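You operate a simulated robot arm through the tools that you are given. There is no shell and no other tool. Be economical: measure what you need, move in short steps, check, and stop when the job is done.

Carry out the task below with a simulated robot arm. There is one attempt and no reset: what you move stays moved.

TASK
Bar the tufter over by hand to 90 degrees with the power off.
Fine: shut the wheel cover again, switch the power back on and press the panel's reset.

It is judged by the outcome, as a careful person would: the job done as asked, and still so three seconds after it is handed in. It fails if anything else is knocked over, pushed out of place, dropped, spilled or broken. A push-on lid holds only when it is set on centred and level and pressed home; a screw cap is set on level and turned clockwise until tight.

THE ROBOT
A 7-joint arm with a two-finger parallel gripper on a trunk, on a base that drives. Base frame: it is fixed to the floor where the robot stands at the start and does not move with it; the origin is under the middle of the robot, x ahead of it, y to its left, z up. Units: mm, degrees, N and s.
With the tool pointing down near the work surface it reaches from about 440 to 920 mm from the robot's upright axis, wherever it stands. Its first joint turns from -115.0 to 115.0 degrees. Places, roughly: barring wheel [400, 900, 1300]; power switch [600, 0, 1200]; reset button [600, 100, 1400]; wheel cover [400, 900, 1300]. Payload 3.91 kg.
The TCP is the grasp point between the finger pads, 30 mm short of the fingertips. In the tool frame z runs along the fingers and y along their closing line. The gripper opens to 110 mm. The fingers are 20 mm wide and 10 mm thick; the gripper's body (48 by 112 mm) begins 55 mm behind the TCP.
Orientation is told as [roll, pitch, yaw] about the base's x, y, z axes, in that order, counted from this pose: with the fingers straight down and closing along the base's y, the tool's x points along the base's -x, its y along +y and its z along -z.

THE INTERFACE
- The arm moves only by the tool send_rows. Its argument "increments" is a list of rows, each an object of numbers (a shift or turn left out is 0, a gripper value left out holds the last): "x", "y", "z": the shift along the tool's x, y, z in units of 20 mm (1.0 is 20 mm); "wx", "wy", "wz": the turn, a rotation vector about the tool's x, y, z in units of 4 degrees (1.0 is 4 degrees); "grip": the finger opening in mm, from 0 to 110. In form: [{"x": .., "y": .., "z": .., "wx": .., "wy": .., "wz": .., "grip": ..}, ...]. A call has 1 to 10 rows; each row shifts and turns the commanded pose from where the row before left it, along the tool's axes as they then stand. A call with a number of a shift or a turn outside -1 to 1 is refused whole. Each row takes 0.2 s and may step no farther than 50 mm and 8.6 degrees from the row before; otherwise, or with a gripper value out of range, the whole call is refused. Where a pose cannot be reached the arm comes as near as it can. A force on the tool above 40 N (or 10 N above the force at the start of the call, whichever is more), or a blocked arm, ends the call early, and 0.2 s more pass. Each finger travels about 153 mm/s and halts on what it meets, pressing with about 36 N; the grip force reading is that of the motor and also rises with nothing between the fingers. The clock runs only during rows and for 0.2 s after the last one: add rows that do not move to give the fingers time. It gives the time, the measured TCP pose, the force on the tool (base axes), the opening and the grip force at its end, in the units of the frame above (readings bear some noise), with the torque about the TCP (base axes, N m) and any sound that the robot's microphone picked up.
- Cameras (640 x 400 px; columns grow to the right, rows downward): "scene" is now at [218, 263.2, 1608.4]; the picture's right is [0.61, -0.79, 0.00], its down [-0.01, -0.01, -1.00] and it looks along [0.79, 0.61, -0.01] (base axes); focal length 214 px, centre (320, 200). "wrist" rides on the gripper at [73, 17, -103] in the tool frame; the picture's right is [-0.23, 0.97, 0.00], its down [-0.76, -0.18, -0.62] and it looks along [-0.61, -0.14, 0.78] (tool axes); focal length 222 px, centre (320, 200). There is no depth. A picture from a camera that has moved, and an enlarged one, comes with that camera's place and axes in the base frame and with its lens. The place of the scene camera against the robot may be out by one fixed shift of up to 25 mm in any direction.
- get_image(camera): a new picture of that camera. The clock stands still meanwhile.
- raise_lower(by): slides the trunk up (or, below 0, down) by that many mm; the arm and the scene camera ride with it, the base frame stays. It gives what a move gives, with no picture.
- drive_base(legs): drives the robot by 1 to 6 legs, each [ahead, left, turn to the left] in mm, mm and degrees, along the robot's own axes; the way and the turn of a leg run together, so that a leg with both is an arc; at most 1500 mm and 180 degrees a leg. The arm and the cameras ride along, it lands a little off, and it stops where it bumps. It gives what a move gives.
- aim_head(pan, tilt): turns the head with the scene camera to pan (to the left, within 80 degrees either way) and tilt (down, from -29 to 69), counted from straight ahead of the robot. It gives what a move gives.
- close_up(camera, box): a new picture of the part [left, top, right, bottom] of that camera's present view, enlarged. The clock stands still meanwhile.
- close_job(): hands the job in; it is judged then, once.

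Go step by step. Nothing tells you exact positions but the pictures and the camera data: compare them with the known pose of the tool, close in by small moves and look again before you grip or let go. The budget is 120 turns and 98 pictures, counting those below and the enlarged ones. Unless the task says otherwise, let go and move clear before handing in, and close with one line.

The tools are called after "Request:" by a JSON object that holds its "api" and its "payload". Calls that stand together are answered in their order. send_rows: Moves the arm, as the interface text tells. Its arguments: {"type":"object","properties":{"increments":{"type":"array","items":{"type":"object","properties":{"x":{"type":"number"},"y":{"type":"number"},"z":{"type":"number"},"wx":{"type":"number"},"wy":{"type":"number"},"wz":{"type":"number"},"grip":{"type":"number"}}}}},"required":["increments"]} The other tools are called the same way: raise_lower (by) slides the trunk up or down; drive_base (legs) drives the base; aim_head (pan, tilt) turns the head that bears the scene camera; get_image (camera) takes a picture; close_up (camera, box) takes an enlarged picture of a part of a camera's view; close_job () hands the job in.

At the start:

```text
t: 0.0
position: [102.8, 303.7, 1581.5]
orientation: [-0.9, 1.4, 1.6]
force: [-118.5, -105.2, -32.1]
torque: [5.73, -4.37, -7.71]
width: 110.3
grip_force: 0.6
trunk travel left (down, up): [-875.0, 115.0]
robot x, y, heading: [-2.2, 2.7, 0.2]
head pan, tilt: [80.2, -14.1]
```

scene: 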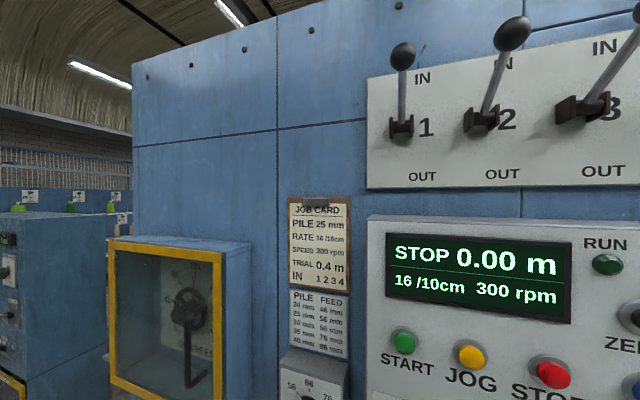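
wrist: 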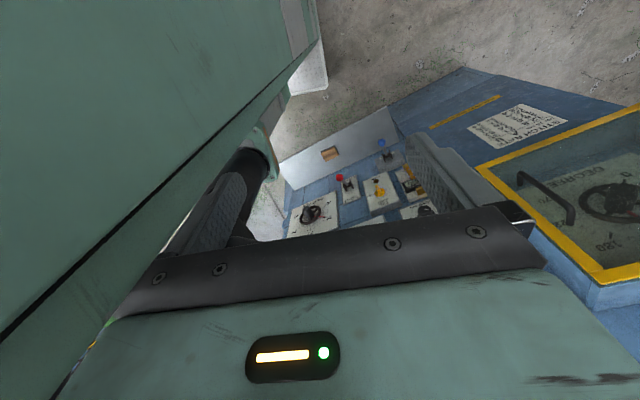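

The scene shows a wall panel with levers and a display, and a yellow-framed cover over the barring wheel. The force reading is already high, so I'll look around before moving anything.

Request:
{"api": "get_image", "payload": {"camera": "scene"}}

Request:
{"api": "get_image", "payload": {"camera": "wrist"}}

```text
95 pictures are left
camera scene: at [218.0, 263.2, 1608.4], right [0.61, -0.79, 0.0], down [-0.01, -0.01, -1.0], along [0.79, 0.61, -0.01], focal length 214 px, centre (320, 200)
```

scene: 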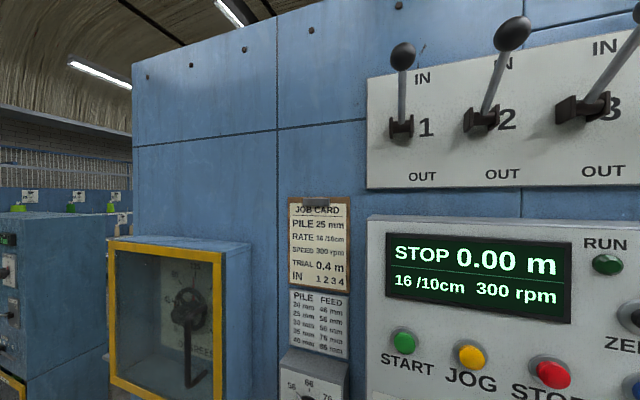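

```text
94 pictures are left
camera wrist: at [32.1, 320.1, 1687.8], right [0.2, 0.98, -0.02], down [0.78, -0.14, 0.61], along [0.59, -0.14, -0.8], focal length 222 px, centre (320, 200)
```

wrist: 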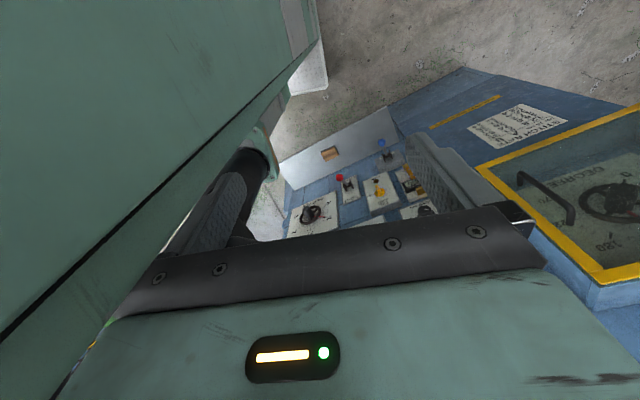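

The wrist camera seems jammed up near the robot's own green body. I'll turn the head to see more of the machine.

Request:
{"api": "aim_head", "payload": {"pan": 0, "tilt": 20}}

Request:
{"api": "get_image", "payload": {"camera": "scene"}}

```text
t: 1.5
position: [103.3, 304.2, 1581.7]
orientation: [-0.8, 1.5, 1.7]
force: [0.3, 0.0, 0.0]
torque: [0.01, 0.0, 0.01]
width: 109.8
grip_force: 0.0
trunk travel left (down, up): [-875.0, 115.0]
robot x, y, heading: [-3.6, -1.7, -0.2]
head pan, tilt: [0.0, 20.0]
```

```text
93 pictures are left
camera scene: at [239.9, 207.7, 1577.3], right [0.0, -1.0, 0.0], down [-0.34, 0.0, -0.94], along [0.94, 0.0, -0.34], focal length 214 px, centre (320, 200)
```

scene: 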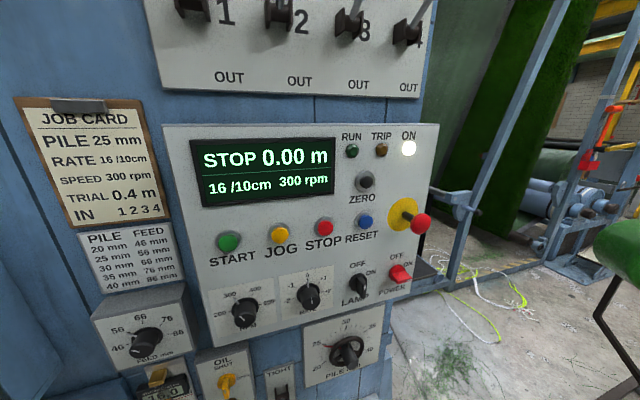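

The control panel shows clearly: a red POWER rocker at lower right, a blue RESET button and the ON lamp lit. I'll zoom in on these and then look at the wheel cover.

Request:
{"api": "close_up", "payload": {"camera": "scene", "box": [300, 180, 460, 300]}}

Request:
{"api": "aim_head", "payload": {"pan": 65, "tilt": 20}}

Request:
{"api": "get_image", "payload": {"camera": "scene"}}

```text
3.33 times, centred on (380, 240) of scene
camera zoom: at [239.9, 207.7, 1577.3], right [0.0, -1.0, 0.0], down [-0.34, 0.0, -0.94], along [0.94, 0.0, -0.34], focal length 715 px, centre (120, 67)
```

zoom: 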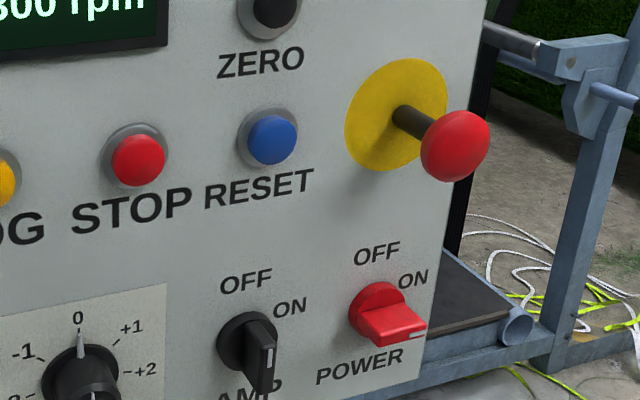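

```text
t: 2.9
position: [90.5, 293.7, 1579.9]
orientation: [-2.9, 2.8, 3.1]
force: [-70.6, -126.8, -46.3]
torque: [-1.19, 4.3, -6.16]
width: 110.4
grip_force: 0.5
trunk travel left (down, up): [-875.0, 115.0]
robot x, y, heading: [0.5, -0.7, 0.1]
head pan, tilt: [65.0, 20.0]
```

```text
91 pictures are left
camera scene: at [204.4, 282.6, 1580.8], right [0.8, -0.6, 0.0], down [-0.18, -0.24, -0.95], along [0.57, 0.76, -0.3], focal length 214 px, centre (320, 200)
```

scene: 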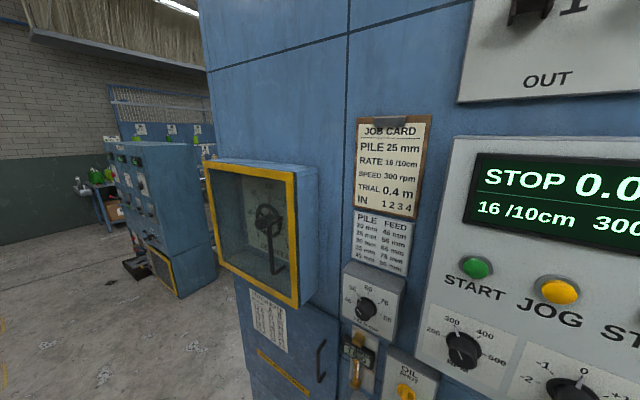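

The head bumps the gripper when panned left, because the arm is folded beside the head mast. I put START near [564, 366, 1383], RESET near [647, 113, 1383] and POWER near [682, 8, 1226], on a wall facing about 18° off -x. I'll pan the head back, then turn the robot so the wall is on its left, where the arm is.

Request:
{"api": "aim_head", "payload": {"pan": 0, "tilt": 20}}

Request:
{"api": "drive_base", "payload": {"legs": [[0, 0, -72]]}}

Request:
{"api": "get_image", "payload": {"camera": "wrist"}}

Request:
{"api": "get_image", "payload": {"camera": "scene"}}

```text
t: 4.2
position: [103.1, 304.6, 1582.9]
orientation: [-0.8, 1.5, 1.7]
force: [0.1, -0.1, -0.1]
torque: [0.02, -0.01, -0.03]
width: 109.9
grip_force: 0.1
trunk travel left (down, up): [-875.0, 115.0]
robot x, y, heading: [-5.8, -2.7, -0.2]
head pan, tilt: [0.0, 20.0]
```

```text
t: 7.8
position: [319.6, -7.4, 1582.7]
orientation: [-0.8, 1.5, -70.9]
force: [0.9, -0.3, -0.2]
torque: [0.02, -0.01, -0.02]
width: 109.9
grip_force: 0.1
trunk travel left (down, up): [-875.0, 115.0]
robot x, y, heading: [-0.3, 1.2, -72.6]
head pan, tilt: [0.0, 20.0]
```

```text
90 pictures are left
camera wrist: at [314.4, 65.0, 1687.8], right [0.99, 0.1, -0.02], down [0.1, -0.79, 0.61], along [0.05, -0.6, -0.8], focal length 222 px, centre (320, 200)
```

wrist: 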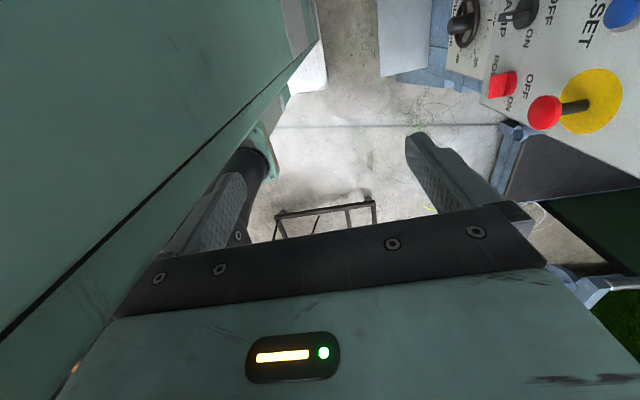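

```text
89 pictures are left
camera scene: at [270.8, -160.3, 1577.2], right [-0.95, -0.3, 0.0], down [-0.1, 0.33, -0.94], along [0.28, -0.9, -0.34], focal length 214 px, centre (320, 200)
```

scene: 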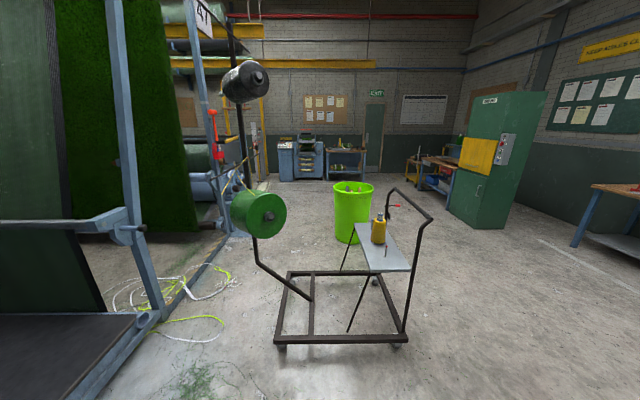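

The robot now stands parallel to the wall with the arm on the wall side. I'll drive ahead to face the power switch, then swing the arm clear of the head.

Request:
{"api": "drive_base", "payload": {"legs": [[240, 0, 0]]}}

Request:
{"api": "send_rows", "payload": {"increments": [{"x": 1}, {"x": 1}, {"x": 1}, {"x": 1}, {"x": 1}, {"x": 1}, {"x": 1}]}}

Request:
{"api": "send_rows", "payload": {"increments": [{"wx": -1}, {"wx": -1}, {"wx": -1}, {"wx": -1}, {"wx": -1}, {"wx": -1}, {"wx": -1}, {"wx": -1}, {"wx": -1}, {"wx": -1}]}}

```text
t: 9.6
position: [391.3, -234.6, 1583.1]
orientation: [-0.8, 1.6, -70.8]
force: [0.0, 0.0, 0.0]
torque: [0.03, 0.0, 0.0]
width: 110.0
grip_force: 0.0
trunk travel left (down, up): [-875.0, 115.0]
robot x, y, heading: [70.7, -225.7, -72.6]
head pan, tilt: [0.0, 20.0]
```

```text
t: 10.0
position: [387.1, -226.2, 1583.9]
orientation: [-1.0, 0.8, -71.9]
force: [-1.7, -28.9, -3.4]
torque: [1.59, -0.22, 0.85]
width: 110.0
grip_force: 0.0
trunk travel left (down, up): [-875.0, 115.0]
robot x, y, heading: [67.7, -228.0, -72.6]
head pan, tilt: [0.0, 20.0]
stopped in row 2: the force on the tool passed its limit at 55 N (the readings are from after the stop); the commanded pose is now the measured one
```

```text
t: 10.5
position: [391.2, -226.2, 1583.5]
orientation: [2.8, 0.9, -72.3]
force: [9.1, -16.4, 4.8]
torque: [2.3, 1.35, 0.39]
width: 110.1
grip_force: 0.0
trunk travel left (down, up): [-875.0, 115.0]
robot x, y, heading: [70.6, -229.3, -72.4]
head pan, tilt: [0.0, 20.0]
stopped in row 2: the force on the tool passed its limit at 47 N (the readings are from after the stop); the commanded pose is now the measured one
```

The tool is touching the robot's own body, so I'll move it outward, away from the robot, first.

Request:
{"api": "send_rows", "payload": {"increments": [{"x": -0.5, "y": 0.5}, {"y": 1}, {"y": 1}, {"y": 1}, {"y": 1}]}}

Request:
{"api": "get_image", "payload": {"camera": "wrist"}}

```text
t: 11.9
position: [463.1, -225.5, 1628.8]
orientation: [7.5, 1.2, -74.0]
force: [0.4, 0.1, -0.5]
torque: [0.0, -0.01, 0.01]
width: 110.1
grip_force: 0.1
trunk travel left (down, up): [-875.0, 115.0]
robot x, y, heading: [70.6, -226.0, -72.7]
head pan, tilt: [0.0, 20.0]
stopped in row 5: the arm was blocked; the commanded pose is now the measured one
```

```text
88 pictures are left
camera wrist: at [446.5, -156.8, 1735.1], right [0.99, 0.05, 0.12], down [-0.03, -0.81, 0.58], along [0.13, -0.58, -0.81], focal length 222 px, centre (320, 200)
```

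wrist: 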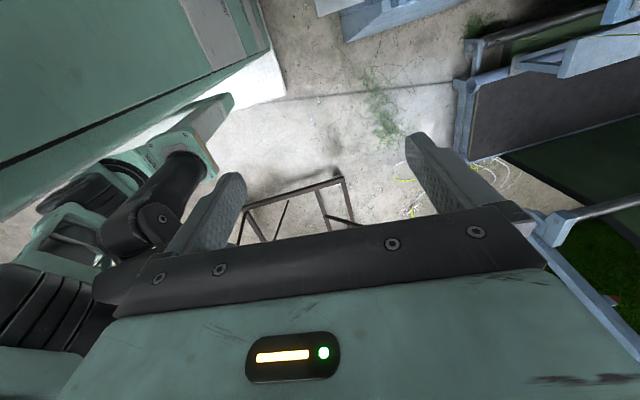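

The tool is off the robot body now but the arm is tracking oddly because it's folded. I'll step down and outward and watch how it follows.

Request:
{"api": "send_rows", "payload": {"increments": [{"z": 1, "y": 0.5}, {"z": 1, "y": 0.5}, {"z": 1, "y": 0.5}, {"z": 1, "y": 0.5}]}}

Request:
{"api": "send_rows", "payload": {"increments": [{"wx": -1}, {"wx": -1}, {"wx": -1}, {"wx": -1}]}}

```text
t: 12.9
position: [504.5, -211.7, 1568.6]
orientation: [9.0, 1.5, -73.9]
force: [0.4, -0.1, 0.4]
torque: [-0.02, 0.03, -0.01]
width: 109.9
grip_force: 0.2
trunk travel left (down, up): [-875.0, 115.0]
robot x, y, heading: [73.9, -228.5, -72.4]
head pan, tilt: [0.0, 20.0]
```

```text
t: 13.9
position: [512.9, -209.2, 1551.4]
orientation: [23.1, 1.2, -73.9]
force: [0.3, 0.3, 0.0]
torque: [0.04, 0.02, -0.05]
width: 109.8
grip_force: 0.0
trunk travel left (down, up): [-875.0, 115.0]
robot x, y, heading: [69.5, -229.9, -72.7]
head pan, tilt: [0.0, 20.0]
```

It now tracks freely. I'll keep rotating until the fingers point at the wall.

Request:
{"api": "send_rows", "payload": {"increments": [{"wx": -1}, {"wx": -1}, {"wx": -1}, {"wx": -1}, {"wx": -1}, {"wx": -1}, {"wx": -1}, {"wx": -1}]}}

Request:
{"api": "send_rows", "payload": {"increments": [{"wx": -1}, {"wx": -1}, {"wx": -1}, {"wx": -1}, {"wx": -1}, {"wx": -1}, {"wx": -1}, {"wx": -1}]}}

Request:
{"api": "get_image", "payload": {"camera": "wrist"}}

```text
t: 15.7
position: [511.6, -209.1, 1551.8]
orientation: [55.1, 1.1, -73.9]
force: [0.4, 0.5, 0.0]
torque: [-0.02, 0.0, 0.0]
width: 109.8
grip_force: 0.1
trunk travel left (down, up): [-875.0, 115.0]
robot x, y, heading: [71.5, -229.7, -72.6]
head pan, tilt: [0.0, 20.0]
```

```text
t: 17.5
position: [495.4, -220.6, 1596.5]
orientation: [77.5, 4.3, -71.9]
force: [0.1, 0.0, -0.2]
torque: [0.0, 0.01, -0.01]
width: 110.4
grip_force: 0.0
out of reach, approached as far as the arm can: row 4, 5, 6, 7, 8
trunk travel left (down, up): [-875.0, 115.0]
robot x, y, heading: [67.4, -224.1, -72.6]
head pan, tilt: [0.0, 20.0]
```

```text
87 pictures are left
camera wrist: at [380.5, -184.5, 1641.0], right [0.29, -0.22, 0.93], down [-0.38, -0.92, -0.1], along [0.88, -0.33, -0.35], focal length 222 px, centre (320, 200)
```

wrist: 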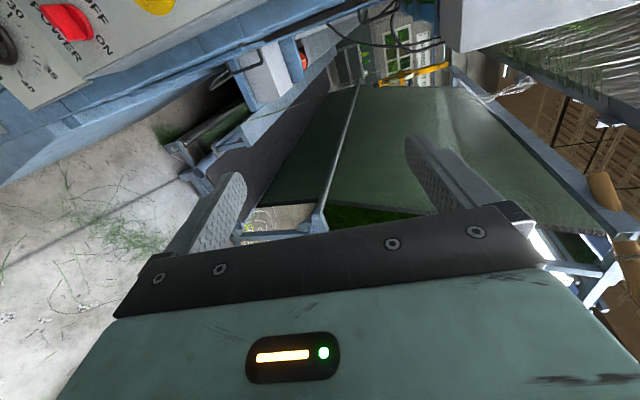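

It reaches its limit at this height, so I'll lower the TCP and move it back along the wall to face the switch.

Request:
{"api": "send_rows", "payload": {"increments": [{"y": -1, "x": 1}, {"y": -1, "x": 1}, {"y": -1, "x": 1}, {"y": -1, "x": 1}, {"y": -1, "x": 1}, {"y": -1, "x": 1}, {"y": -1, "x": 0.5}, {"y": -1}]}}

Request:
{"api": "send_rows", "payload": {"increments": [{"wx": -1}, {"wx": -1}, {"wx": -1}]}}

Request:
{"api": "get_image", "payload": {"camera": "wrist"}}

```text
t: 18.0
position: [496.9, -229.9, 1568.7]
orientation: [77.5, 4.0, -72.5]
force: [-0.6, 0.3, 0.2]
torque: [-0.02, 0.02, -0.03]
width: 109.8
grip_force: 0.0
trunk travel left (down, up): [-875.0, 115.0]
robot x, y, heading: [73.3, -228.6, -72.6]
head pan, tilt: [0.0, 20.0]
stopped in row 2: the force on the tool passed its limit at 83 N (the readings are from after the stop); the commanded pose is now the measured one
```

```text
t: 18.5
position: [498.8, -228.6, 1573.5]
orientation: [83.1, 5.4, -71.9]
force: [20.0, 12.7, 12.0]
torque: [-0.26, 2.69, -2.24]
width: 109.9
grip_force: 0.1
trunk travel left (down, up): [-875.0, 115.0]
robot x, y, heading: [71.0, -231.5, -72.6]
head pan, tilt: [0.0, 20.0]
stopped in row 2: the force on the tool passed its limit at 71 N (the readings are from after the stop); the commanded pose is now the measured one
```

```text
86 pictures are left
camera wrist: at [382.0, -193.2, 1609.1], right [0.21, -0.26, 0.94], down [-0.38, -0.91, -0.17], along [0.9, -0.32, -0.29], focal length 222 px, centre (320, 200)
```

wrist: 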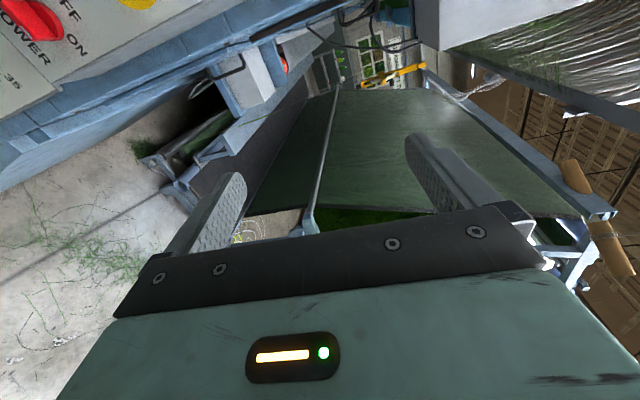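

The wrist is folded too tightly against the robot, so I need to stand farther from the wall. I'll check the floor on the right first.

Request:
{"api": "aim_head", "payload": {"pan": -75, "tilt": 30}}

Request:
{"api": "get_image", "payload": {"camera": "scene"}}

```text
t: 20.0
position: [499.1, -229.2, 1572.6]
orientation: [83.0, 4.9, -71.9]
force: [0.0, 0.0, 0.6]
torque: [0.01, 0.0, 0.0]
width: 110.0
grip_force: 0.1
trunk travel left (down, up): [-875.0, 115.0]
robot x, y, heading: [69.9, -227.4, -72.6]
head pan, tilt: [-75.0, 30.0]
```

```text
85 pictures are left
camera scene: at [318.2, -404.2, 1552.7], right [-1.0, 0.01, 0.0], down [0.01, 0.56, -0.83], along [-0.01, -0.83, -0.56], focal length 214 px, centre (320, 200)
```

scene: 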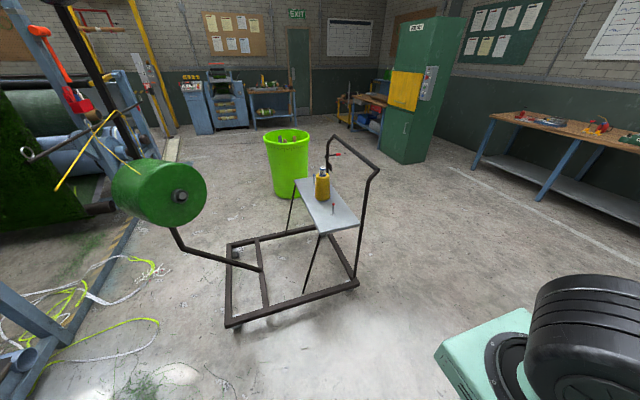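

The floor on the right is clear. I'll back away from the wall by 200 mm and extend the arm toward it.

Request:
{"api": "aim_head", "payload": {"pan": 0, "tilt": 20}}

Request:
{"api": "drive_base", "payload": {"legs": [[0, -210, 0]]}}

Request:
{"api": "send_rows", "payload": {"increments": [{"z": 1}, {"z": 1}, {"z": 1}, {"z": 1}, {"z": 1}, {"z": 1}, {"z": 1}, {"z": 1}]}}

```text
t: 21.5
position: [500.6, -230.9, 1574.2]
orientation: [83.4, 5.0, -72.1]
force: [0.1, -0.3, 0.3]
torque: [0.02, -0.01, 0.02]
width: 109.8
grip_force: 0.0
trunk travel left (down, up): [-875.0, 115.0]
robot x, y, heading: [70.7, -227.9, -72.9]
head pan, tilt: [0.0, 20.0]
```

```text
t: 23.1
position: [300.8, -289.7, 1573.5]
orientation: [83.2, 4.9, -71.6]
force: [-0.6, -0.1, -0.4]
torque: [0.0, -0.03, 0.0]
width: 109.9
grip_force: 0.1
trunk travel left (down, up): [-875.0, 115.0]
robot x, y, heading: [-128.8, -292.3, -72.1]
head pan, tilt: [0.0, 20.0]
```

```text
t: 24.9
position: [423.6, -232.8, 1562.4]
orientation: [83.4, 4.7, -71.6]
force: [-1.3, -0.8, 0.7]
torque: [0.04, 0.01, 0.05]
width: 110.2
grip_force: 0.0
out of reach, approached as far as the arm can: row 7, 8
trunk travel left (down, up): [-875.0, 115.0]
robot x, y, heading: [-129.2, -286.0, -72.5]
head pan, tilt: [0.0, 20.0]
```

The reach limit comes from the height, so I'll lower the TCP.

Request:
{"api": "send_rows", "payload": {"increments": [{"y": -1}, {"y": -1}, {"y": -1}, {"y": -1}, {"y": -1}, {"y": -1}, {"y": -1}, {"y": -1}]}}

Request:
{"api": "send_rows", "payload": {"increments": [{"x": 1}, {"x": 1}, {"x": 1}, {"x": 1}, {"x": 1}, {"x": 1}, {"x": 1}]}}

Request:
{"api": "get_image", "payload": {"camera": "wrist"}}

```text
t: 26.3
position: [402.9, -219.9, 1547.8]
orientation: [92.3, 5.7, -69.0]
force: [-0.2, -0.8, 0.5]
torque: [0.0, 0.04, -0.01]
width: 110.2
grip_force: 0.0
out of reach, approached as far as the arm can: row 2, 3, 4, 5, 6
trunk travel left (down, up): [-875.0, 115.0]
robot x, y, heading: [-129.4, -290.3, -72.1]
head pan, tilt: [0.0, 20.0]
stopped in row 6: the arm was blocked; the commanded pose is now the measured one
```

```text
t: 27.7
position: [411.2, -262.4, 1555.6]
orientation: [91.0, 4.3, -81.3]
force: [1.3, -0.1, 0.0]
torque: [-0.02, 0.0, 0.0]
width: 110.0
grip_force: 0.0
out of reach, approached as far as the arm can: row 2, 3, 4, 5, 6, 7
trunk travel left (down, up): [-875.0, 115.0]
robot x, y, heading: [-126.2, -291.2, -72.1]
head pan, tilt: [0.0, 20.0]
stopped in row 7: the arm was blocked; the commanded pose is now the measured one
```

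```text
84 pictures are left
camera wrist: at [296.9, -206.8, 1575.9], right [0.03, -0.3, 0.95], down [-0.5, -0.83, -0.25], along [0.87, -0.47, -0.17], focal length 222 px, centre (320, 200)
```

wrist: 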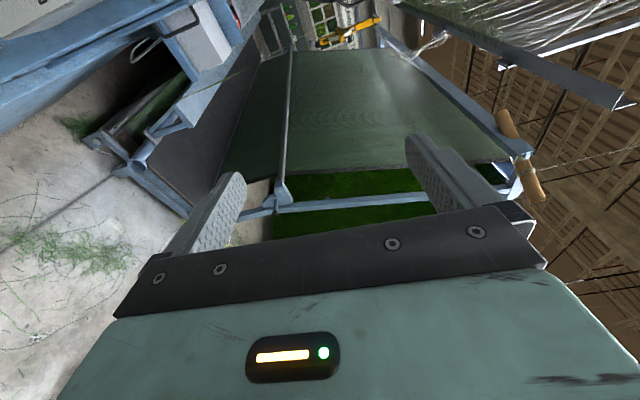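

The arm is at a joint limit in this orientation. I'll try rolling the tool about its own axis to find a better one.

Request:
{"api": "send_rows", "payload": {"increments": [{"wz": -1}, {"wz": -1}, {"wz": -1}, {"wz": -1}, {"wz": -1}, {"wz": -1}]}}

Request:
{"api": "send_rows", "payload": {"increments": [{"x": 0.5, "y": -0.5}, {"x": 0.5, "y": -0.5}, {"x": 0.5, "y": -0.5}]}}

```text
t: 29.3
position: [413.4, -263.7, 1558.2]
orientation: [91.6, -19.6, -82.7]
force: [0.3, -0.1, 0.0]
torque: [-0.01, -0.02, 0.01]
width: 110.0
grip_force: 0.1
trunk travel left (down, up): [-875.0, 115.0]
robot x, y, heading: [-123.4, -292.5, -72.2]
head pan, tilt: [0.0, 20.0]
stopped in row 6: the arm was blocked; the commanded pose is now the measured one
```

```text
t: 30.3
position: [408.2, -272.5, 1549.9]
orientation: [94.0, -18.5, -85.2]
force: [-1.1, -0.4, 0.4]
torque: [0.0, -0.01, 0.02]
width: 110.2
grip_force: 0.1
out of reach, approached as far as the arm can: row 1, 2, 3
trunk travel left (down, up): [-875.0, 115.0]
robot x, y, heading: [-129.3, -294.1, -71.9]
head pan, tilt: [0.0, 20.0]
stopped in row 3: the arm was blocked; the commanded pose is now the measured one
```

The arm is still stuck. I'll look at it with the scene camera to understand how it's folded.

Request:
{"api": "aim_head", "payload": {"pan": 60, "tilt": 20}}

Request:
{"api": "get_image", "payload": {"camera": "scene"}}

```text
t: 31.6
position: [408.0, -269.9, 1548.7]
orientation: [93.7, -18.5, -84.5]
force: [0.3, -0.3, 0.1]
torque: [-0.02, -0.01, 0.0]
width: 110.0
grip_force: 0.0
trunk travel left (down, up): [-875.0, 115.0]
robot x, y, heading: [-127.4, -293.1, -72.2]
head pan, tilt: [60.0, 20.0]
```

```text
83 pictures are left
camera scene: at [159.7, -455.5, 1578.5], right [-0.91, -0.41, 0.0], down [-0.13, 0.29, -0.95], along [0.39, -0.86, -0.32], focal length 214 px, centre (320, 200)
```

scene: 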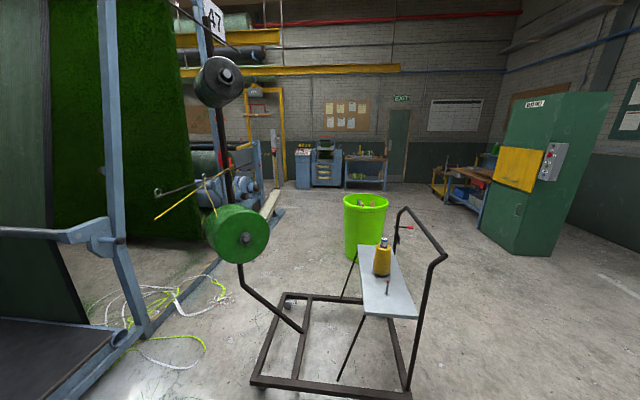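

The arm wraps around the head from the front, so its natural workspace is in front of the robot. I'll turn back to face the wall squarely and bring the arm round to the front.

Request:
{"api": "aim_head", "payload": {"pan": 0, "tilt": 20}}

Request:
{"api": "drive_base", "payload": {"legs": [[0, 0, 90.3]]}}

Request:
{"api": "send_rows", "payload": {"increments": [{"x": -1}, {"x": -1}, {"x": -1}]}}

Request:
{"api": "get_image", "payload": {"camera": "scene"}}

Request:
{"api": "get_image", "payload": {"camera": "wrist"}}

```text
t: 32.9
position: [407.5, -271.6, 1549.7]
orientation: [94.0, -18.6, -85.0]
force: [-0.4, 0.8, 0.4]
torque: [0.05, -0.04, 0.03]
width: 110.0
grip_force: 0.0
trunk travel left (down, up): [-875.0, 115.0]
robot x, y, heading: [-128.8, -291.1, -72.1]
head pan, tilt: [0.0, 20.0]
```

```text
t: 37.2
position: [-153.6, 243.4, 1552.0]
orientation: [94.0, -18.6, 5.4]
force: [0.0, -0.2, 0.2]
torque: [-0.03, 0.02, 0.0]
width: 110.1
grip_force: 0.0
trunk travel left (down, up): [-875.0, 115.0]
robot x, y, heading: [-128.7, -292.5, 18.4]
head pan, tilt: [0.0, 20.0]
```

```text
t: 38.2
position: [-151.7, 242.3, 1560.3]
orientation: [93.0, -18.4, 11.4]
force: [-0.7, -1.3, 0.1]
torque: [-0.03, -0.02, 0.01]
width: 110.0
grip_force: 0.1
trunk travel left (down, up): [-875.0, 115.0]
robot x, y, heading: [-127.4, -291.1, 18.3]
head pan, tilt: [0.0, 20.0]
stopped in row 3: the arm was blocked; the commanded pose is now the measured one
```

```text
82 pictures are left
camera scene: at [45.8, -13.8, 1575.4], right [0.24, -0.97, 0.01], down [-0.32, -0.09, -0.94], along [0.92, 0.22, -0.33], focal length 214 px, centre (320, 200)
```

scene: 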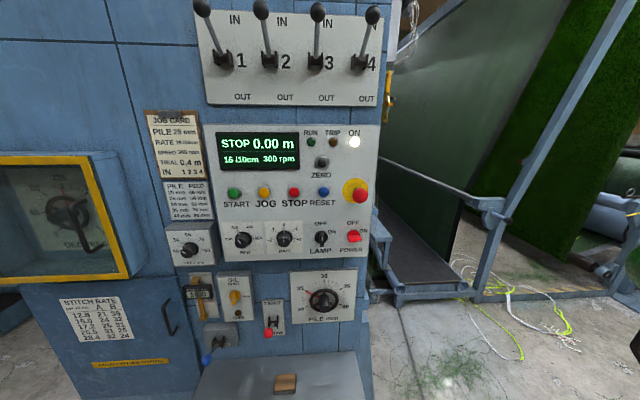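

```text
81 pictures are left
camera wrist: at [-204.1, 127.6, 1548.4], right [-0.08, -0.07, 0.99], down [0.89, -0.45, 0.04], along [0.44, 0.89, 0.1], focal length 222 px, centre (320, 200)
```

wrist: 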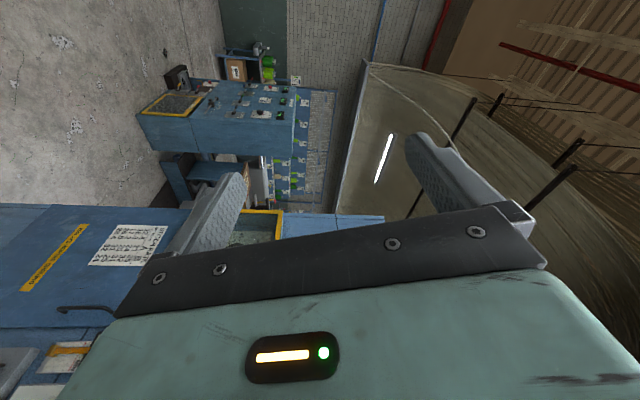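

I have a good overview of the panel now. The arm is still near a joint limit, so I'll unwind the rotation toward fingers-down.

Request:
{"api": "send_rows", "payload": {"increments": [{"wx": 1}, {"wx": 1}, {"wx": 1}, {"wx": 1}, {"wx": 1}, {"wx": 1}, {"wx": 1}, {"wx": 1}, {"wx": 1}, {"wx": 1}]}}

Request:
{"api": "send_rows", "payload": {"increments": [{"wx": 1}, {"wx": 1}, {"wx": 1}, {"wx": 1}, {"wx": 1}, {"wx": 1}]}}

Request:
{"api": "get_image", "payload": {"camera": "wrist"}}

```text
t: 40.4
position: [-131.3, 237.8, 1563.2]
orientation: [57.3, -19.0, 8.5]
force: [0.6, -0.2, -0.4]
torque: [-0.01, -0.03, -0.03]
width: 110.1
grip_force: 0.0
out of reach, approached as far as the arm can: row 5
trunk travel left (down, up): [-875.0, 115.0]
robot x, y, heading: [-128.4, -290.8, 18.5]
head pan, tilt: [0.0, 20.0]
```

```text
t: 41.8
position: [-103.6, 181.5, 1556.8]
orientation: [33.3, -19.1, 9.2]
force: [0.0, -1.2, -0.2]
torque: [0.02, 0.0, 0.01]
width: 110.2
grip_force: 0.1
out of reach, approached as far as the arm can: row 1, 2, 3, 4, 5, 6
trunk travel left (down, up): [-875.0, 115.0]
robot x, y, heading: [-127.4, -292.2, 18.4]
head pan, tilt: [0.0, 20.0]
```

```text
80 pictures are left
camera wrist: at [-195.3, 123.7, 1624.0], right [-0.09, 0.81, 0.58], down [0.65, -0.39, 0.65], along [0.75, 0.44, -0.49], focal length 222 px, centre (320, 200)
```

wrist: 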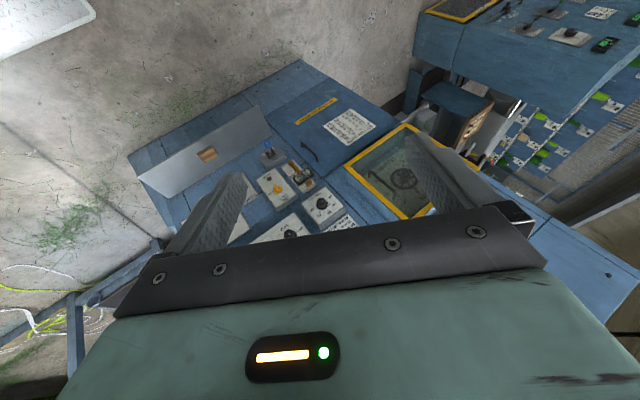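

I'll move the tool forward, past the head, while keeping its orientation.

Request:
{"api": "send_rows", "payload": {"increments": [{"x": -0.93, "z": 0.36}, {"x": -0.93, "z": 0.36}, {"x": -0.93, "z": 0.36}, {"x": -0.93, "z": 0.36}, {"x": -0.93, "z": 0.36}, {"x": -0.93, "z": 0.36}]}}

Request:
{"api": "send_rows", "payload": {"increments": [{"wx": 1}, {"wx": 1}, {"wx": 1}, {"wx": 1}, {"wx": 1}, {"wx": 1}]}}

```text
t: 43.2
position: [-1.5, 197.3, 1553.4]
orientation: [33.7, -19.5, 9.5]
force: [-0.2, 0.5, 0.9]
torque: [0.04, -0.03, 0.01]
width: 109.7
grip_force: 0.1
out of reach, approached as far as the arm can: row 4, 5, 6
trunk travel left (down, up): [-875.0, 115.0]
robot x, y, heading: [-127.1, -293.0, 18.4]
head pan, tilt: [0.0, 20.0]
```

```text
t: 44.6
position: [26.0, 141.4, 1540.3]
orientation: [17.9, -20.0, 9.4]
force: [-0.4, -0.9, -0.5]
torque: [0.02, -0.02, 0.02]
width: 110.1
grip_force: 0.1
out of reach, approached as far as the arm can: row 1, 2, 3, 4, 5, 6
trunk travel left (down, up): [-875.0, 115.0]
robot x, y, heading: [-130.4, -291.6, 18.3]
head pan, tilt: [0.0, 20.0]
```

The tool is high with the wrist above it, which explains the short reach. I'll go down.

Request:
{"api": "send_rows", "payload": {"increments": [{"z": 1}, {"z": 1}, {"z": 1}, {"z": 1}, {"z": 1}, {"z": 1}]}}

Request:
{"api": "send_rows", "payload": {"increments": [{"wx": 1}, {"wx": 1}, {"wx": 1}, {"wx": 1, "x": -1}, {"x": -1}, {"x": -1}, {"x": -1}, {"x": -1}]}}

Request:
{"api": "get_image", "payload": {"camera": "wrist"}}

```text
t: 46.0
position: [57.8, 165.4, 1433.7]
orientation: [18.8, -20.3, 9.0]
force: [-0.5, 0.2, -0.7]
torque: [0.02, 0.01, -0.01]
width: 110.0
grip_force: 0.1
out of reach, approached as far as the arm can: row 3, 5, 6
trunk travel left (down, up): [-875.0, 115.0]
robot x, y, heading: [-126.8, -291.1, 18.1]
head pan, tilt: [0.0, 20.0]
```

```text
t: 47.8
position: [160.0, 102.6, 1462.5]
orientation: [2.0, -20.3, 9.3]
force: [-0.5, -0.6, -0.4]
torque: [-0.02, -0.01, -0.01]
width: 109.8
grip_force: 0.1
out of reach, approached as far as the arm can: row 1, 2, 3, 4, 7, 8
trunk travel left (down, up): [-875.0, 115.0]
robot x, y, heading: [-132.5, -292.6, 18.1]
head pan, tilt: [0.0, 20.0]
```

```text
79 pictures are left
camera wrist: at [55.5, 98.1, 1534.0], right [0.04, 0.99, 0.11], down [0.53, -0.11, 0.84], along [0.85, 0.03, -0.53], focal length 222 px, centre (320, 200)
```

wrist: 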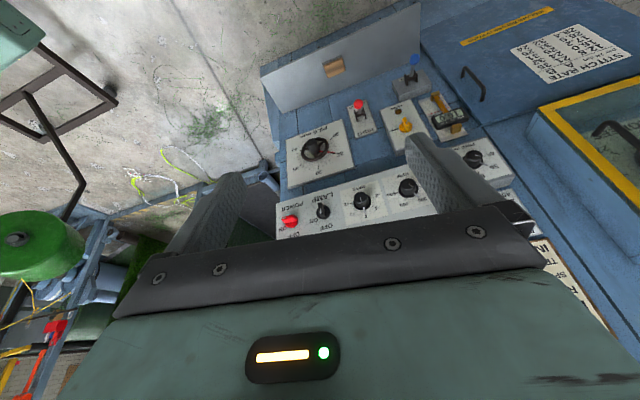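

The arm is out in front now. I'll bring it right to the centreline and keep going down.

Request:
{"api": "send_rows", "payload": {"increments": [{"y": -1, "z": 0.5}, {"y": -1, "z": 0.5}, {"y": -1, "z": 0.5}, {"y": -1, "z": 0.5}, {"y": -1, "z": 0.5}, {"y": -1, "z": 0.5}, {"y": -1}, {"y": -1}, {"y": -1}, {"y": -1}]}}

Request:
{"api": "send_rows", "payload": {"increments": [{"wy": -1}, {"wy": -1}, {"wy": -1}, {"wy": -1}, {"wy": -1}, {"wy": -1}, {"wy": -1}, {"wy": -1}, {"wy": -1}, {"wy": -1}]}}

```text
t: 50.0
position: [215.8, -86.6, 1399.2]
orientation: [1.9, -20.1, 9.4]
force: [0.4, -0.1, -0.4]
torque: [-0.05, -0.03, 0.0]
width: 109.8
grip_force: 0.0
trunk travel left (down, up): [-875.0, 115.0]
robot x, y, heading: [-129.5, -294.4, 18.4]
head pan, tilt: [0.0, 20.0]
```

```text
t: 52.2
position: [215.0, -89.9, 1400.3]
orientation: [3.7, -60.0, 7.0]
force: [0.5, -0.6, -0.1]
torque: [-0.01, 0.03, -0.06]
width: 110.1
grip_force: 0.0
trunk travel left (down, up): [-875.0, 115.0]
robot x, y, heading: [-127.4, -289.7, 18.7]
head pan, tilt: [0.0, 20.0]
```

It tracks perfectly here. I'll finish pitching the tool to horizontal.

Request:
{"api": "send_rows", "payload": {"increments": [{"wy": -1}, {"wy": -1}, {"wy": -1}, {"wy": -1}, {"wy": -1}, {"wy": -1}, {"wy": -1}, {"wy": -0.5}]}}

Request:
{"api": "get_image", "payload": {"camera": "wrist"}}

Request:
{"api": "get_image", "payload": {"camera": "scene"}}

```text
t: 54.0
position: [205.4, -69.0, 1410.9]
orientation: [91.4, -88.2, -81.3]
force: [0.7, 0.2, 0.0]
torque: [0.01, 0.0, -0.01]
width: 110.2
grip_force: 0.1
out of reach, approached as far as the arm can: row 4, 5, 6, 7
trunk travel left (down, up): [-875.0, 115.0]
robot x, y, heading: [-128.8, -289.2, 18.4]
head pan, tilt: [0.0, 20.0]
```

```text
78 pictures are left
camera wrist: at [99.8, -67.3, 1340.4], right [-0.17, 0.95, 0.26], down [-0.58, -0.31, 0.76], along [0.8, -0.02, 0.6], focal length 222 px, centre (320, 200)
```

wrist: 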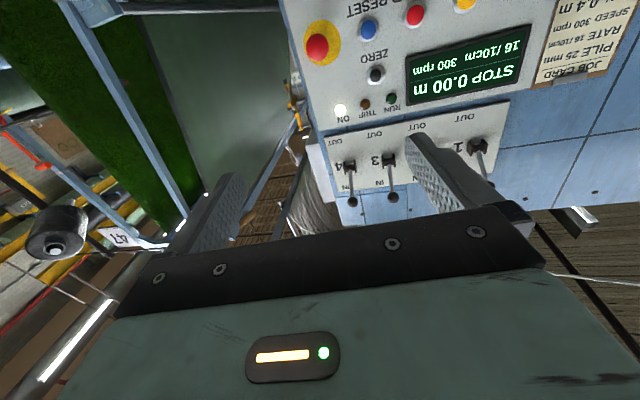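

```text
77 pictures are left
camera scene: at [35.1, -20.7, 1577.2], right [0.32, -0.95, 0.0], down [-0.32, -0.11, -0.94], along [0.89, 0.3, -0.34], focal length 214 px, centre (320, 200)
```

scene: 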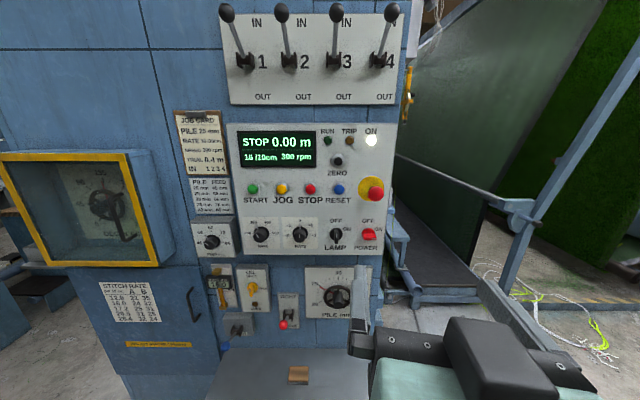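

The tool is horizontal and in front of the panel now. POWER is near [649, 22, 1240] and RESET near [623, 116, 1375]. I'll zoom in on the switch and the wheel cover.

Request:
{"api": "close_up", "payload": {"camera": "scene", "box": [310, 170, 406, 260]}}

Request:
{"api": "close_up", "payload": {"camera": "scene", "box": [0, 140, 180, 280]}}

```text
4.44 times, centred on (358, 215) of scene
camera zoom: at [35.1, -20.7, 1577.2], right [0.32, -0.95, 0.0], down [-0.32, -0.11, -0.94], along [0.89, 0.3, -0.34], focal length 953 px, centre (151, 133)
```

zoom: 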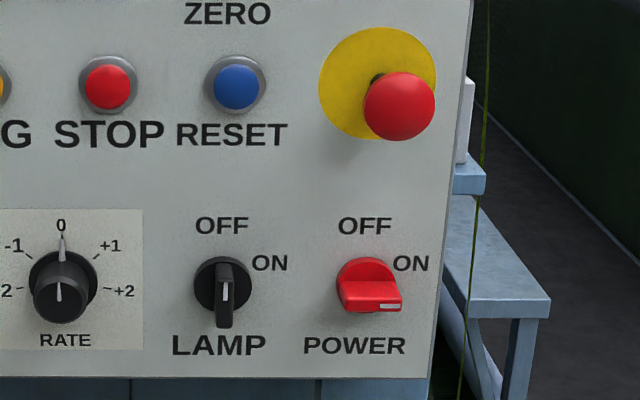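

```text
2.86 times, centred on (90, 210) of scene
camera zoom: at [35.1, -20.7, 1577.2], right [0.32, -0.95, 0.0], down [-0.32, -0.11, -0.94], along [0.89, 0.3, -0.34], focal length 613 px, centre (977, 171)
```

zoom: 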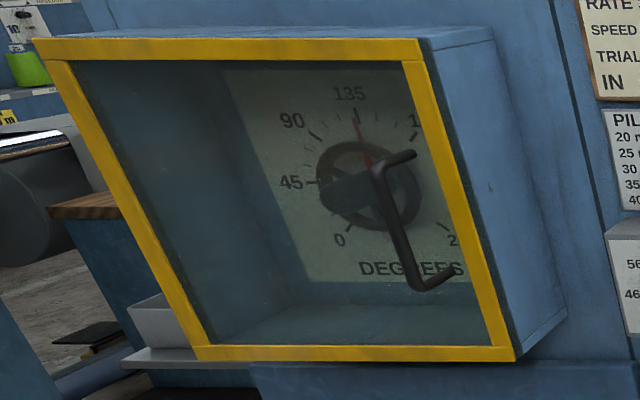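

The POWER rib is horizontal in the ON position and needs a 90° counter-clockwise turn to OFF. The cover has a U-handle on its right side, so it hinges on the left, and the wheel pointer reads about 135–140. I'll align the yaw and move in front of the switch.

Request:
{"api": "send_rows", "payload": {"increments": [{"wx": -1, "x": 1}, {"wx": -1, "x": 1}, {"x": 1, "y": -0.5}, {"x": 1, "y": -0.5}, {"x": 1, "y": -0.5}, {"x": 1, "y": -0.5}, {"x": 1, "y": -0.5}, {"x": 1, "y": -0.2}, {"x": 1}]}}

Request:
{"api": "send_rows", "payload": {"increments": [{"z": 1}, {"z": 1}, {"z": 1}, {"z": 1}, {"z": 1}, {"z": 1}, {"z": 1}]}}

Request:
{"api": "get_image", "payload": {"camera": "wrist"}}

```text
t: 56.0
position: [177.2, -30.0, 1348.5]
orientation: [96.6, -88.2, -78.6]
force: [0.1, 0.4, 0.5]
torque: [0.0, 0.02, -0.03]
width: 110.2
grip_force: 0.1
out of reach, approached as far as the arm can: row 1, 2, 3, 4, 5, 6, 7, 8, 9
trunk travel left (down, up): [-875.0, 115.0]
robot x, y, heading: [-128.2, -289.0, 18.4]
head pan, tilt: [0.0, 20.0]
```

```text
t: 57.6
position: [310.2, 15.3, 1353.7]
orientation: [94.2, -88.3, -76.1]
force: [1.4, -0.6, -0.4]
torque: [0.01, -0.02, 0.03]
width: 110.0
grip_force: 0.0
out of reach, approached as far as the arm can: row 2
trunk travel left (down, up): [-875.0, 115.0]
robot x, y, heading: [-128.3, -290.7, 18.6]
head pan, tilt: [0.0, 20.0]
```

```text
74 pictures are left
camera wrist: at [205.9, 2.2, 1282.4], right [-0.3, 0.92, 0.26], down [-0.53, -0.39, 0.75], along [0.79, 0.09, 0.6], focal length 222 px, centre (320, 200)
```

wrist: 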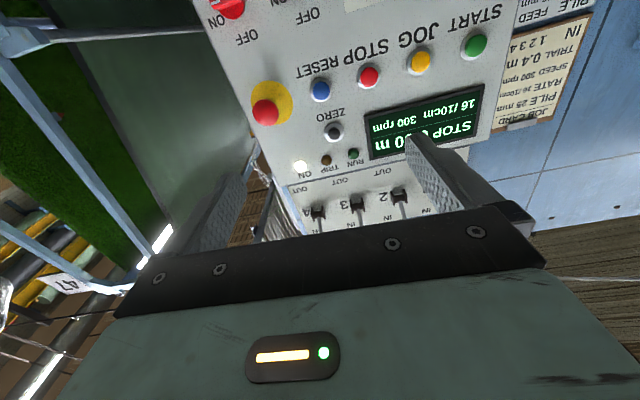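

I'll keep going down and right toward the switch, and a little farther out where the arm moves freely.

Request:
{"api": "send_rows", "payload": {"increments": [{"z": 1}, {"z": 1}, {"z": 1}, {"x": 1, "y": -0.8}, {"x": 1, "y": -0.8}, {"x": 1, "y": -0.8}, {"x": 1, "y": -0.8}, {"x": 1, "y": -0.8}, {"x": 1, "y": -0.8}]}}

Request:
{"api": "get_image", "payload": {"camera": "wrist"}}

```text
t: 59.6
position: [397.3, -9.4, 1349.1]
orientation: [96.6, -88.2, -78.6]
force: [0.2, -0.3, 0.3]
torque: [-0.02, 0.02, 0.0]
width: 109.8
grip_force: 0.1
out of reach, approached as far as the arm can: row 1, 2, 3, 4, 5, 6, 7, 8, 9
trunk travel left (down, up): [-875.0, 115.0]
robot x, y, heading: [-128.2, -292.1, 18.6]
head pan, tilt: [0.0, 20.0]
```

```text
73 pictures are left
camera wrist: at [293.4, -21.3, 1277.6], right [-0.3, 0.92, 0.26], down [-0.53, -0.39, 0.75], along [0.79, 0.09, 0.6], focal length 222 px, centre (320, 200)
```

wrist: 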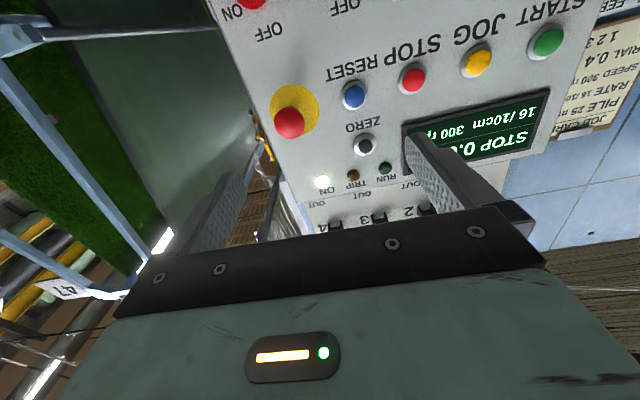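

The wrist limit stops it going lower in this posture, so I'll lower the trunk instead.

Request:
{"api": "raise_lower", "payload": {"by": -150}}

Request:
{"api": "send_rows", "payload": {"increments": [{"x": -0.5}, {"x": -0.5}, {"y": -0.5}, {"y": -0.5}]}}

Request:
{"api": "get_image", "payload": {"camera": "wrist"}}

```text
t: 61.3
position: [397.8, -7.9, 1200.7]
orientation: [97.2, -88.1, -79.1]
force: [-0.3, 0.5, -0.2]
torque: [-0.03, -0.02, 0.01]
width: 109.8
grip_force: 0.0
trunk travel left (down, up): [-725.0, 265.0]
robot x, y, heading: [-129.3, -294.7, 18.0]
head pan, tilt: [0.0, 20.0]
```

```text
t: 62.3
position: [409.5, -17.5, 1222.1]
orientation: [94.8, -88.2, -76.9]
force: [0.1, 0.4, 0.2]
torque: [0.02, 0.02, -0.02]
width: 110.1
grip_force: 0.2
out of reach, approached as far as the arm can: row 3, 4
trunk travel left (down, up): [-725.0, 265.0]
robot x, y, heading: [-126.8, -293.0, 18.3]
head pan, tilt: [0.0, 20.0]
```

```text
72 pictures are left
camera wrist: at [304.3, -30.4, 1149.6], right [-0.3, 0.92, 0.26], down [-0.53, -0.38, 0.75], along [0.79, 0.09, 0.6], focal length 222 px, centre (320, 200)
```

wrist: 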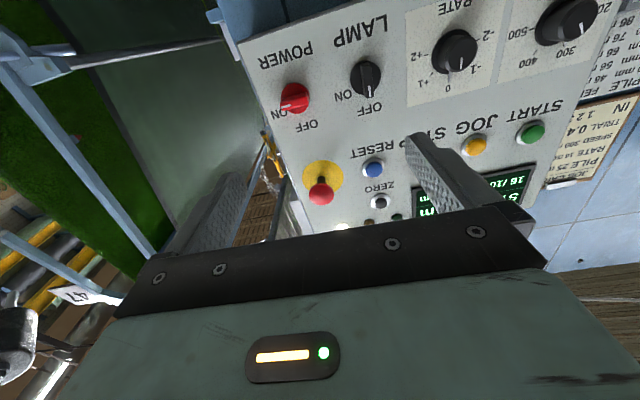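

The view is good: POWER is near [656, 23, 1223], right of the tool by about 40 mm. I'll test rolling the tool so the fingers close vertically.

Request:
{"api": "send_rows", "payload": {"increments": [{"wz": 1}, {"wz": 1}, {"wz": 1}, {"wz": 1}, {"wz": 1}, {"wz": 1}, {"wz": 1}, {"wz": 1}, {"wz": 1}, {"wz": 1}]}}

Request:
{"api": "send_rows", "payload": {"increments": [{"wz": 1}, {"wz": 1}, {"wz": 1}, {"wz": 1}, {"wz": 1}, {"wz": 1}, {"wz": 1}, {"wz": 1}, {"wz": 1}, {"wz": 1}]}}

Request:
{"api": "get_image", "payload": {"camera": "wrist"}}

```text
t: 64.5
position: [409.0, -16.4, 1221.8]
orientation: [90.3, -48.1, -72.2]
force: [0.6, -0.5, 0.1]
torque: [-0.02, 0.0, 0.0]
width: 109.9
grip_force: 0.1
trunk travel left (down, up): [-725.0, 265.0]
robot x, y, heading: [-127.5, -292.0, 18.3]
head pan, tilt: [0.0, 20.0]
```

```text
t: 66.7
position: [407.3, -16.7, 1221.8]
orientation: [90.2, -8.1, -72.1]
force: [0.2, 0.4, -0.3]
torque: [0.01, 0.04, -0.02]
width: 110.0
grip_force: 0.1
trunk travel left (down, up): [-725.0, 265.0]
robot x, y, heading: [-129.1, -291.5, 18.2]
head pan, tilt: [0.0, 20.0]
```

```text
71 pictures are left
camera wrist: at [286.2, 22.1, 1228.3], right [0.02, -0.08, 1.0], down [-0.35, -0.93, -0.07], along [0.94, -0.35, -0.05], focal length 222 px, centre (320, 200)
```

wrist: 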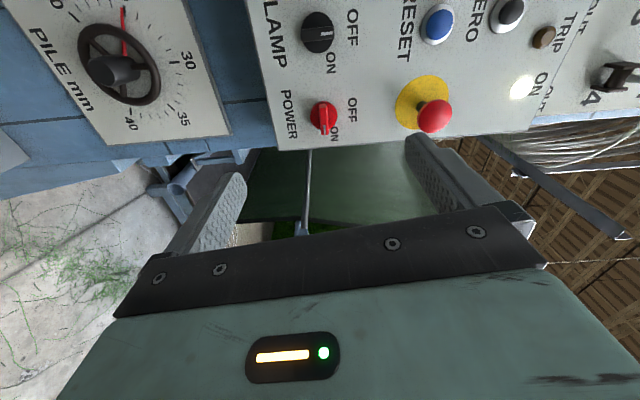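

The roll works and the switch sits almost centred between the fingers. I'll square up, narrow the gripper, shift right and approach.

Request:
{"api": "send_rows", "payload": {"increments": [{"wz": 1, "x": -1, "grip": 64}, {"wz": 1, "x": -1}, {"z": 1}, {"z": 1}, {"z": 1}, {"z": 1}, {"z": 1}, {"z": 1}, {"z": 1}]}}

Request:
{"api": "get_image", "payload": {"camera": "wrist"}}

```text
t: 68.7
position: [547.2, 0.1, 1261.2]
orientation: [90.2, -0.2, -71.8]
force: [0.3, 0.5, -0.7]
torque: [-0.01, -0.02, 0.0]
width: 63.9
grip_force: 0.0
out of reach, approached as far as the arm can: row 1, 2, 7, 8, 9
trunk travel left (down, up): [-725.0, 265.0]
robot x, y, heading: [-128.5, -291.6, 18.4]
head pan, tilt: [0.0, 20.0]
```

```text
70 pictures are left
camera wrist: at [425.9, 36.7, 1278.5], right [0.07, -0.21, 0.97], down [-0.36, -0.92, -0.18], along [0.93, -0.33, -0.14], focal length 222 px, centre (320, 200)
```

wrist: 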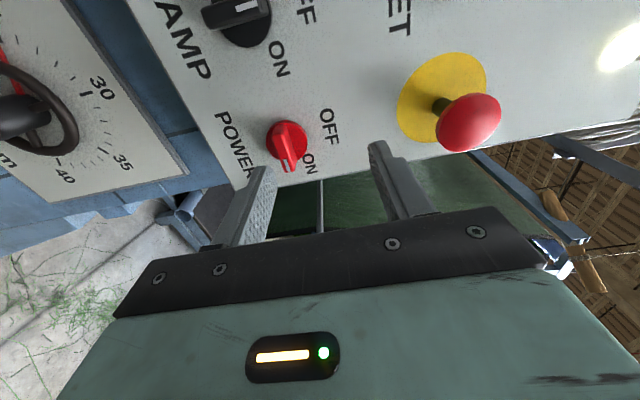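

The arm drifted up when it hit its limit. I'll lower the trunk 100 mm and take up the height with the arm, so the arm works higher relative to its shoulder. First I'll back off a little.

Request:
{"api": "send_rows", "payload": {"increments": [{"z": -1}, {"z": -1}]}}

Request:
{"api": "raise_lower", "payload": {"by": -110}}

Request:
{"api": "send_rows", "payload": {"increments": [{"y": 1}, {"y": 1}, {"y": 1}, {"y": 0.5}]}}

Request:
{"api": "get_image", "payload": {"camera": "wrist"}}

```text
t: 69.3
position: [510.0, -14.2, 1262.4]
orientation: [90.2, -0.1, -72.0]
force: [1.2, -0.3, 0.4]
torque: [-0.01, 0.03, 0.01]
width: 64.2
grip_force: 0.1
trunk travel left (down, up): [-725.0, 265.0]
robot x, y, heading: [-125.2, -293.1, 18.3]
head pan, tilt: [0.0, 20.0]
```

```text
t: 70.7
position: [509.9, -13.4, 1152.9]
orientation: [90.3, -0.1, -72.0]
force: [-0.3, -0.2, -0.1]
torque: [-0.01, 0.03, -0.02]
width: 63.9
grip_force: 0.1
trunk travel left (down, up): [-615.0, 375.0]
robot x, y, heading: [-128.0, -293.1, 18.4]
head pan, tilt: [0.0, 20.0]
```

```text
t: 71.7
position: [507.9, -14.2, 1222.3]
orientation: [90.2, -0.1, -71.8]
force: [0.5, 0.2, 0.1]
torque: [0.0, 0.03, -0.03]
width: 64.0
grip_force: 0.0
trunk travel left (down, up): [-615.0, 375.0]
robot x, y, heading: [-128.3, -294.2, 18.4]
head pan, tilt: [0.0, 20.0]
```

```text
69 pictures are left
camera wrist: at [387.5, 23.5, 1239.5], right [0.07, -0.21, 0.97], down [-0.36, -0.92, -0.18], along [0.93, -0.33, -0.14], focal length 222 px, centre (320, 200)
```

wrist: 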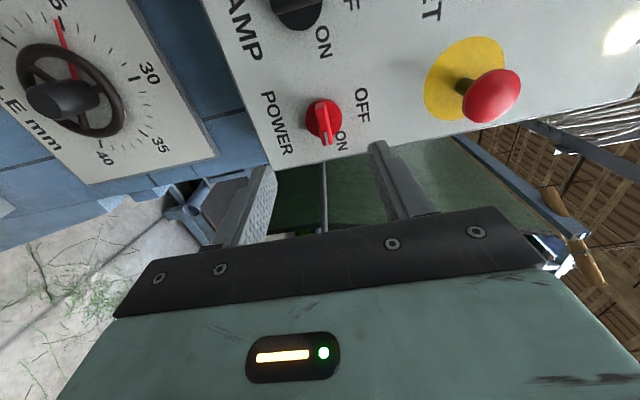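

The switch is aligned in height and 12 mm to the right. I'll shift and approach 90 mm.

Request:
{"api": "send_rows", "payload": {"increments": [{"x": -0.6}, {"z": 1}, {"z": 1}, {"z": 1}, {"z": 1}, {"z": 0.5}]}}

Request:
{"api": "get_image", "payload": {"camera": "wrist"}}

```text
t: 73.1
position: [596.6, 2.1, 1223.9]
orientation: [90.2, -0.1, -71.9]
force: [-0.8, 0.4, -0.1]
torque: [-0.01, 0.03, 0.02]
width: 63.9
grip_force: 0.1
trunk travel left (down, up): [-615.0, 375.0]
robot x, y, heading: [-126.7, -290.8, 18.4]
head pan, tilt: [0.0, 20.0]
```

```text
68 pictures are left
camera wrist: at [475.1, 40.0, 1241.1], right [0.07, -0.21, 0.97], down [-0.36, -0.92, -0.18], along [0.93, -0.34, -0.14], focal length 222 px, centre (320, 200)
```

wrist: 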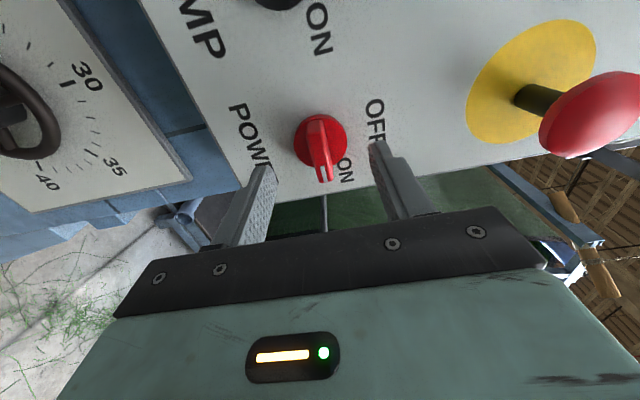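

Well centred. I'll advance another 38 mm in small steps and check.

Request:
{"api": "send_rows", "payload": {"increments": [{"z": 0.5}, {"z": 0.5}, {"z": 0.4}, {"z": 0.3}, {"z": 0.2}]}}

Request:
{"api": "get_image", "payload": {"camera": "wrist"}}

```text
t: 74.3
position: [616.2, 2.9, 1233.1]
orientation: [90.2, -0.3, -72.0]
force: [0.2, -0.6, 0.1]
torque: [-0.02, 0.02, 0.03]
width: 63.9
grip_force: 0.0
out of reach, approached as far as the arm can: row 2, 3, 4, 5
trunk travel left (down, up): [-615.0, 375.0]
robot x, y, heading: [-131.1, -293.5, 18.2]
head pan, tilt: [0.0, 20.0]
```

```text
67 pictures are left
camera wrist: at [495.3, 41.2, 1250.5], right [0.07, -0.21, 0.97], down [-0.36, -0.92, -0.18], along [0.93, -0.34, -0.14], focal length 222 px, centre (320, 200)
```

wrist: 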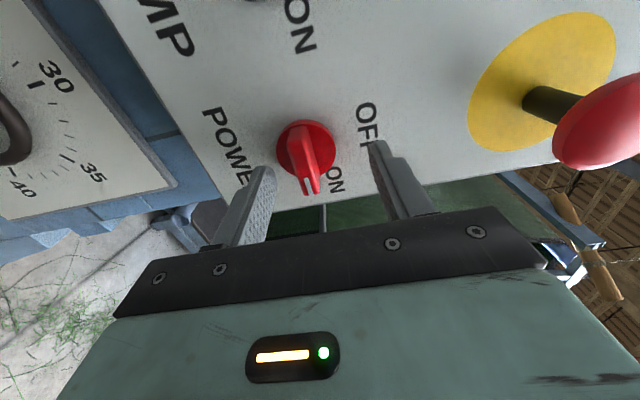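

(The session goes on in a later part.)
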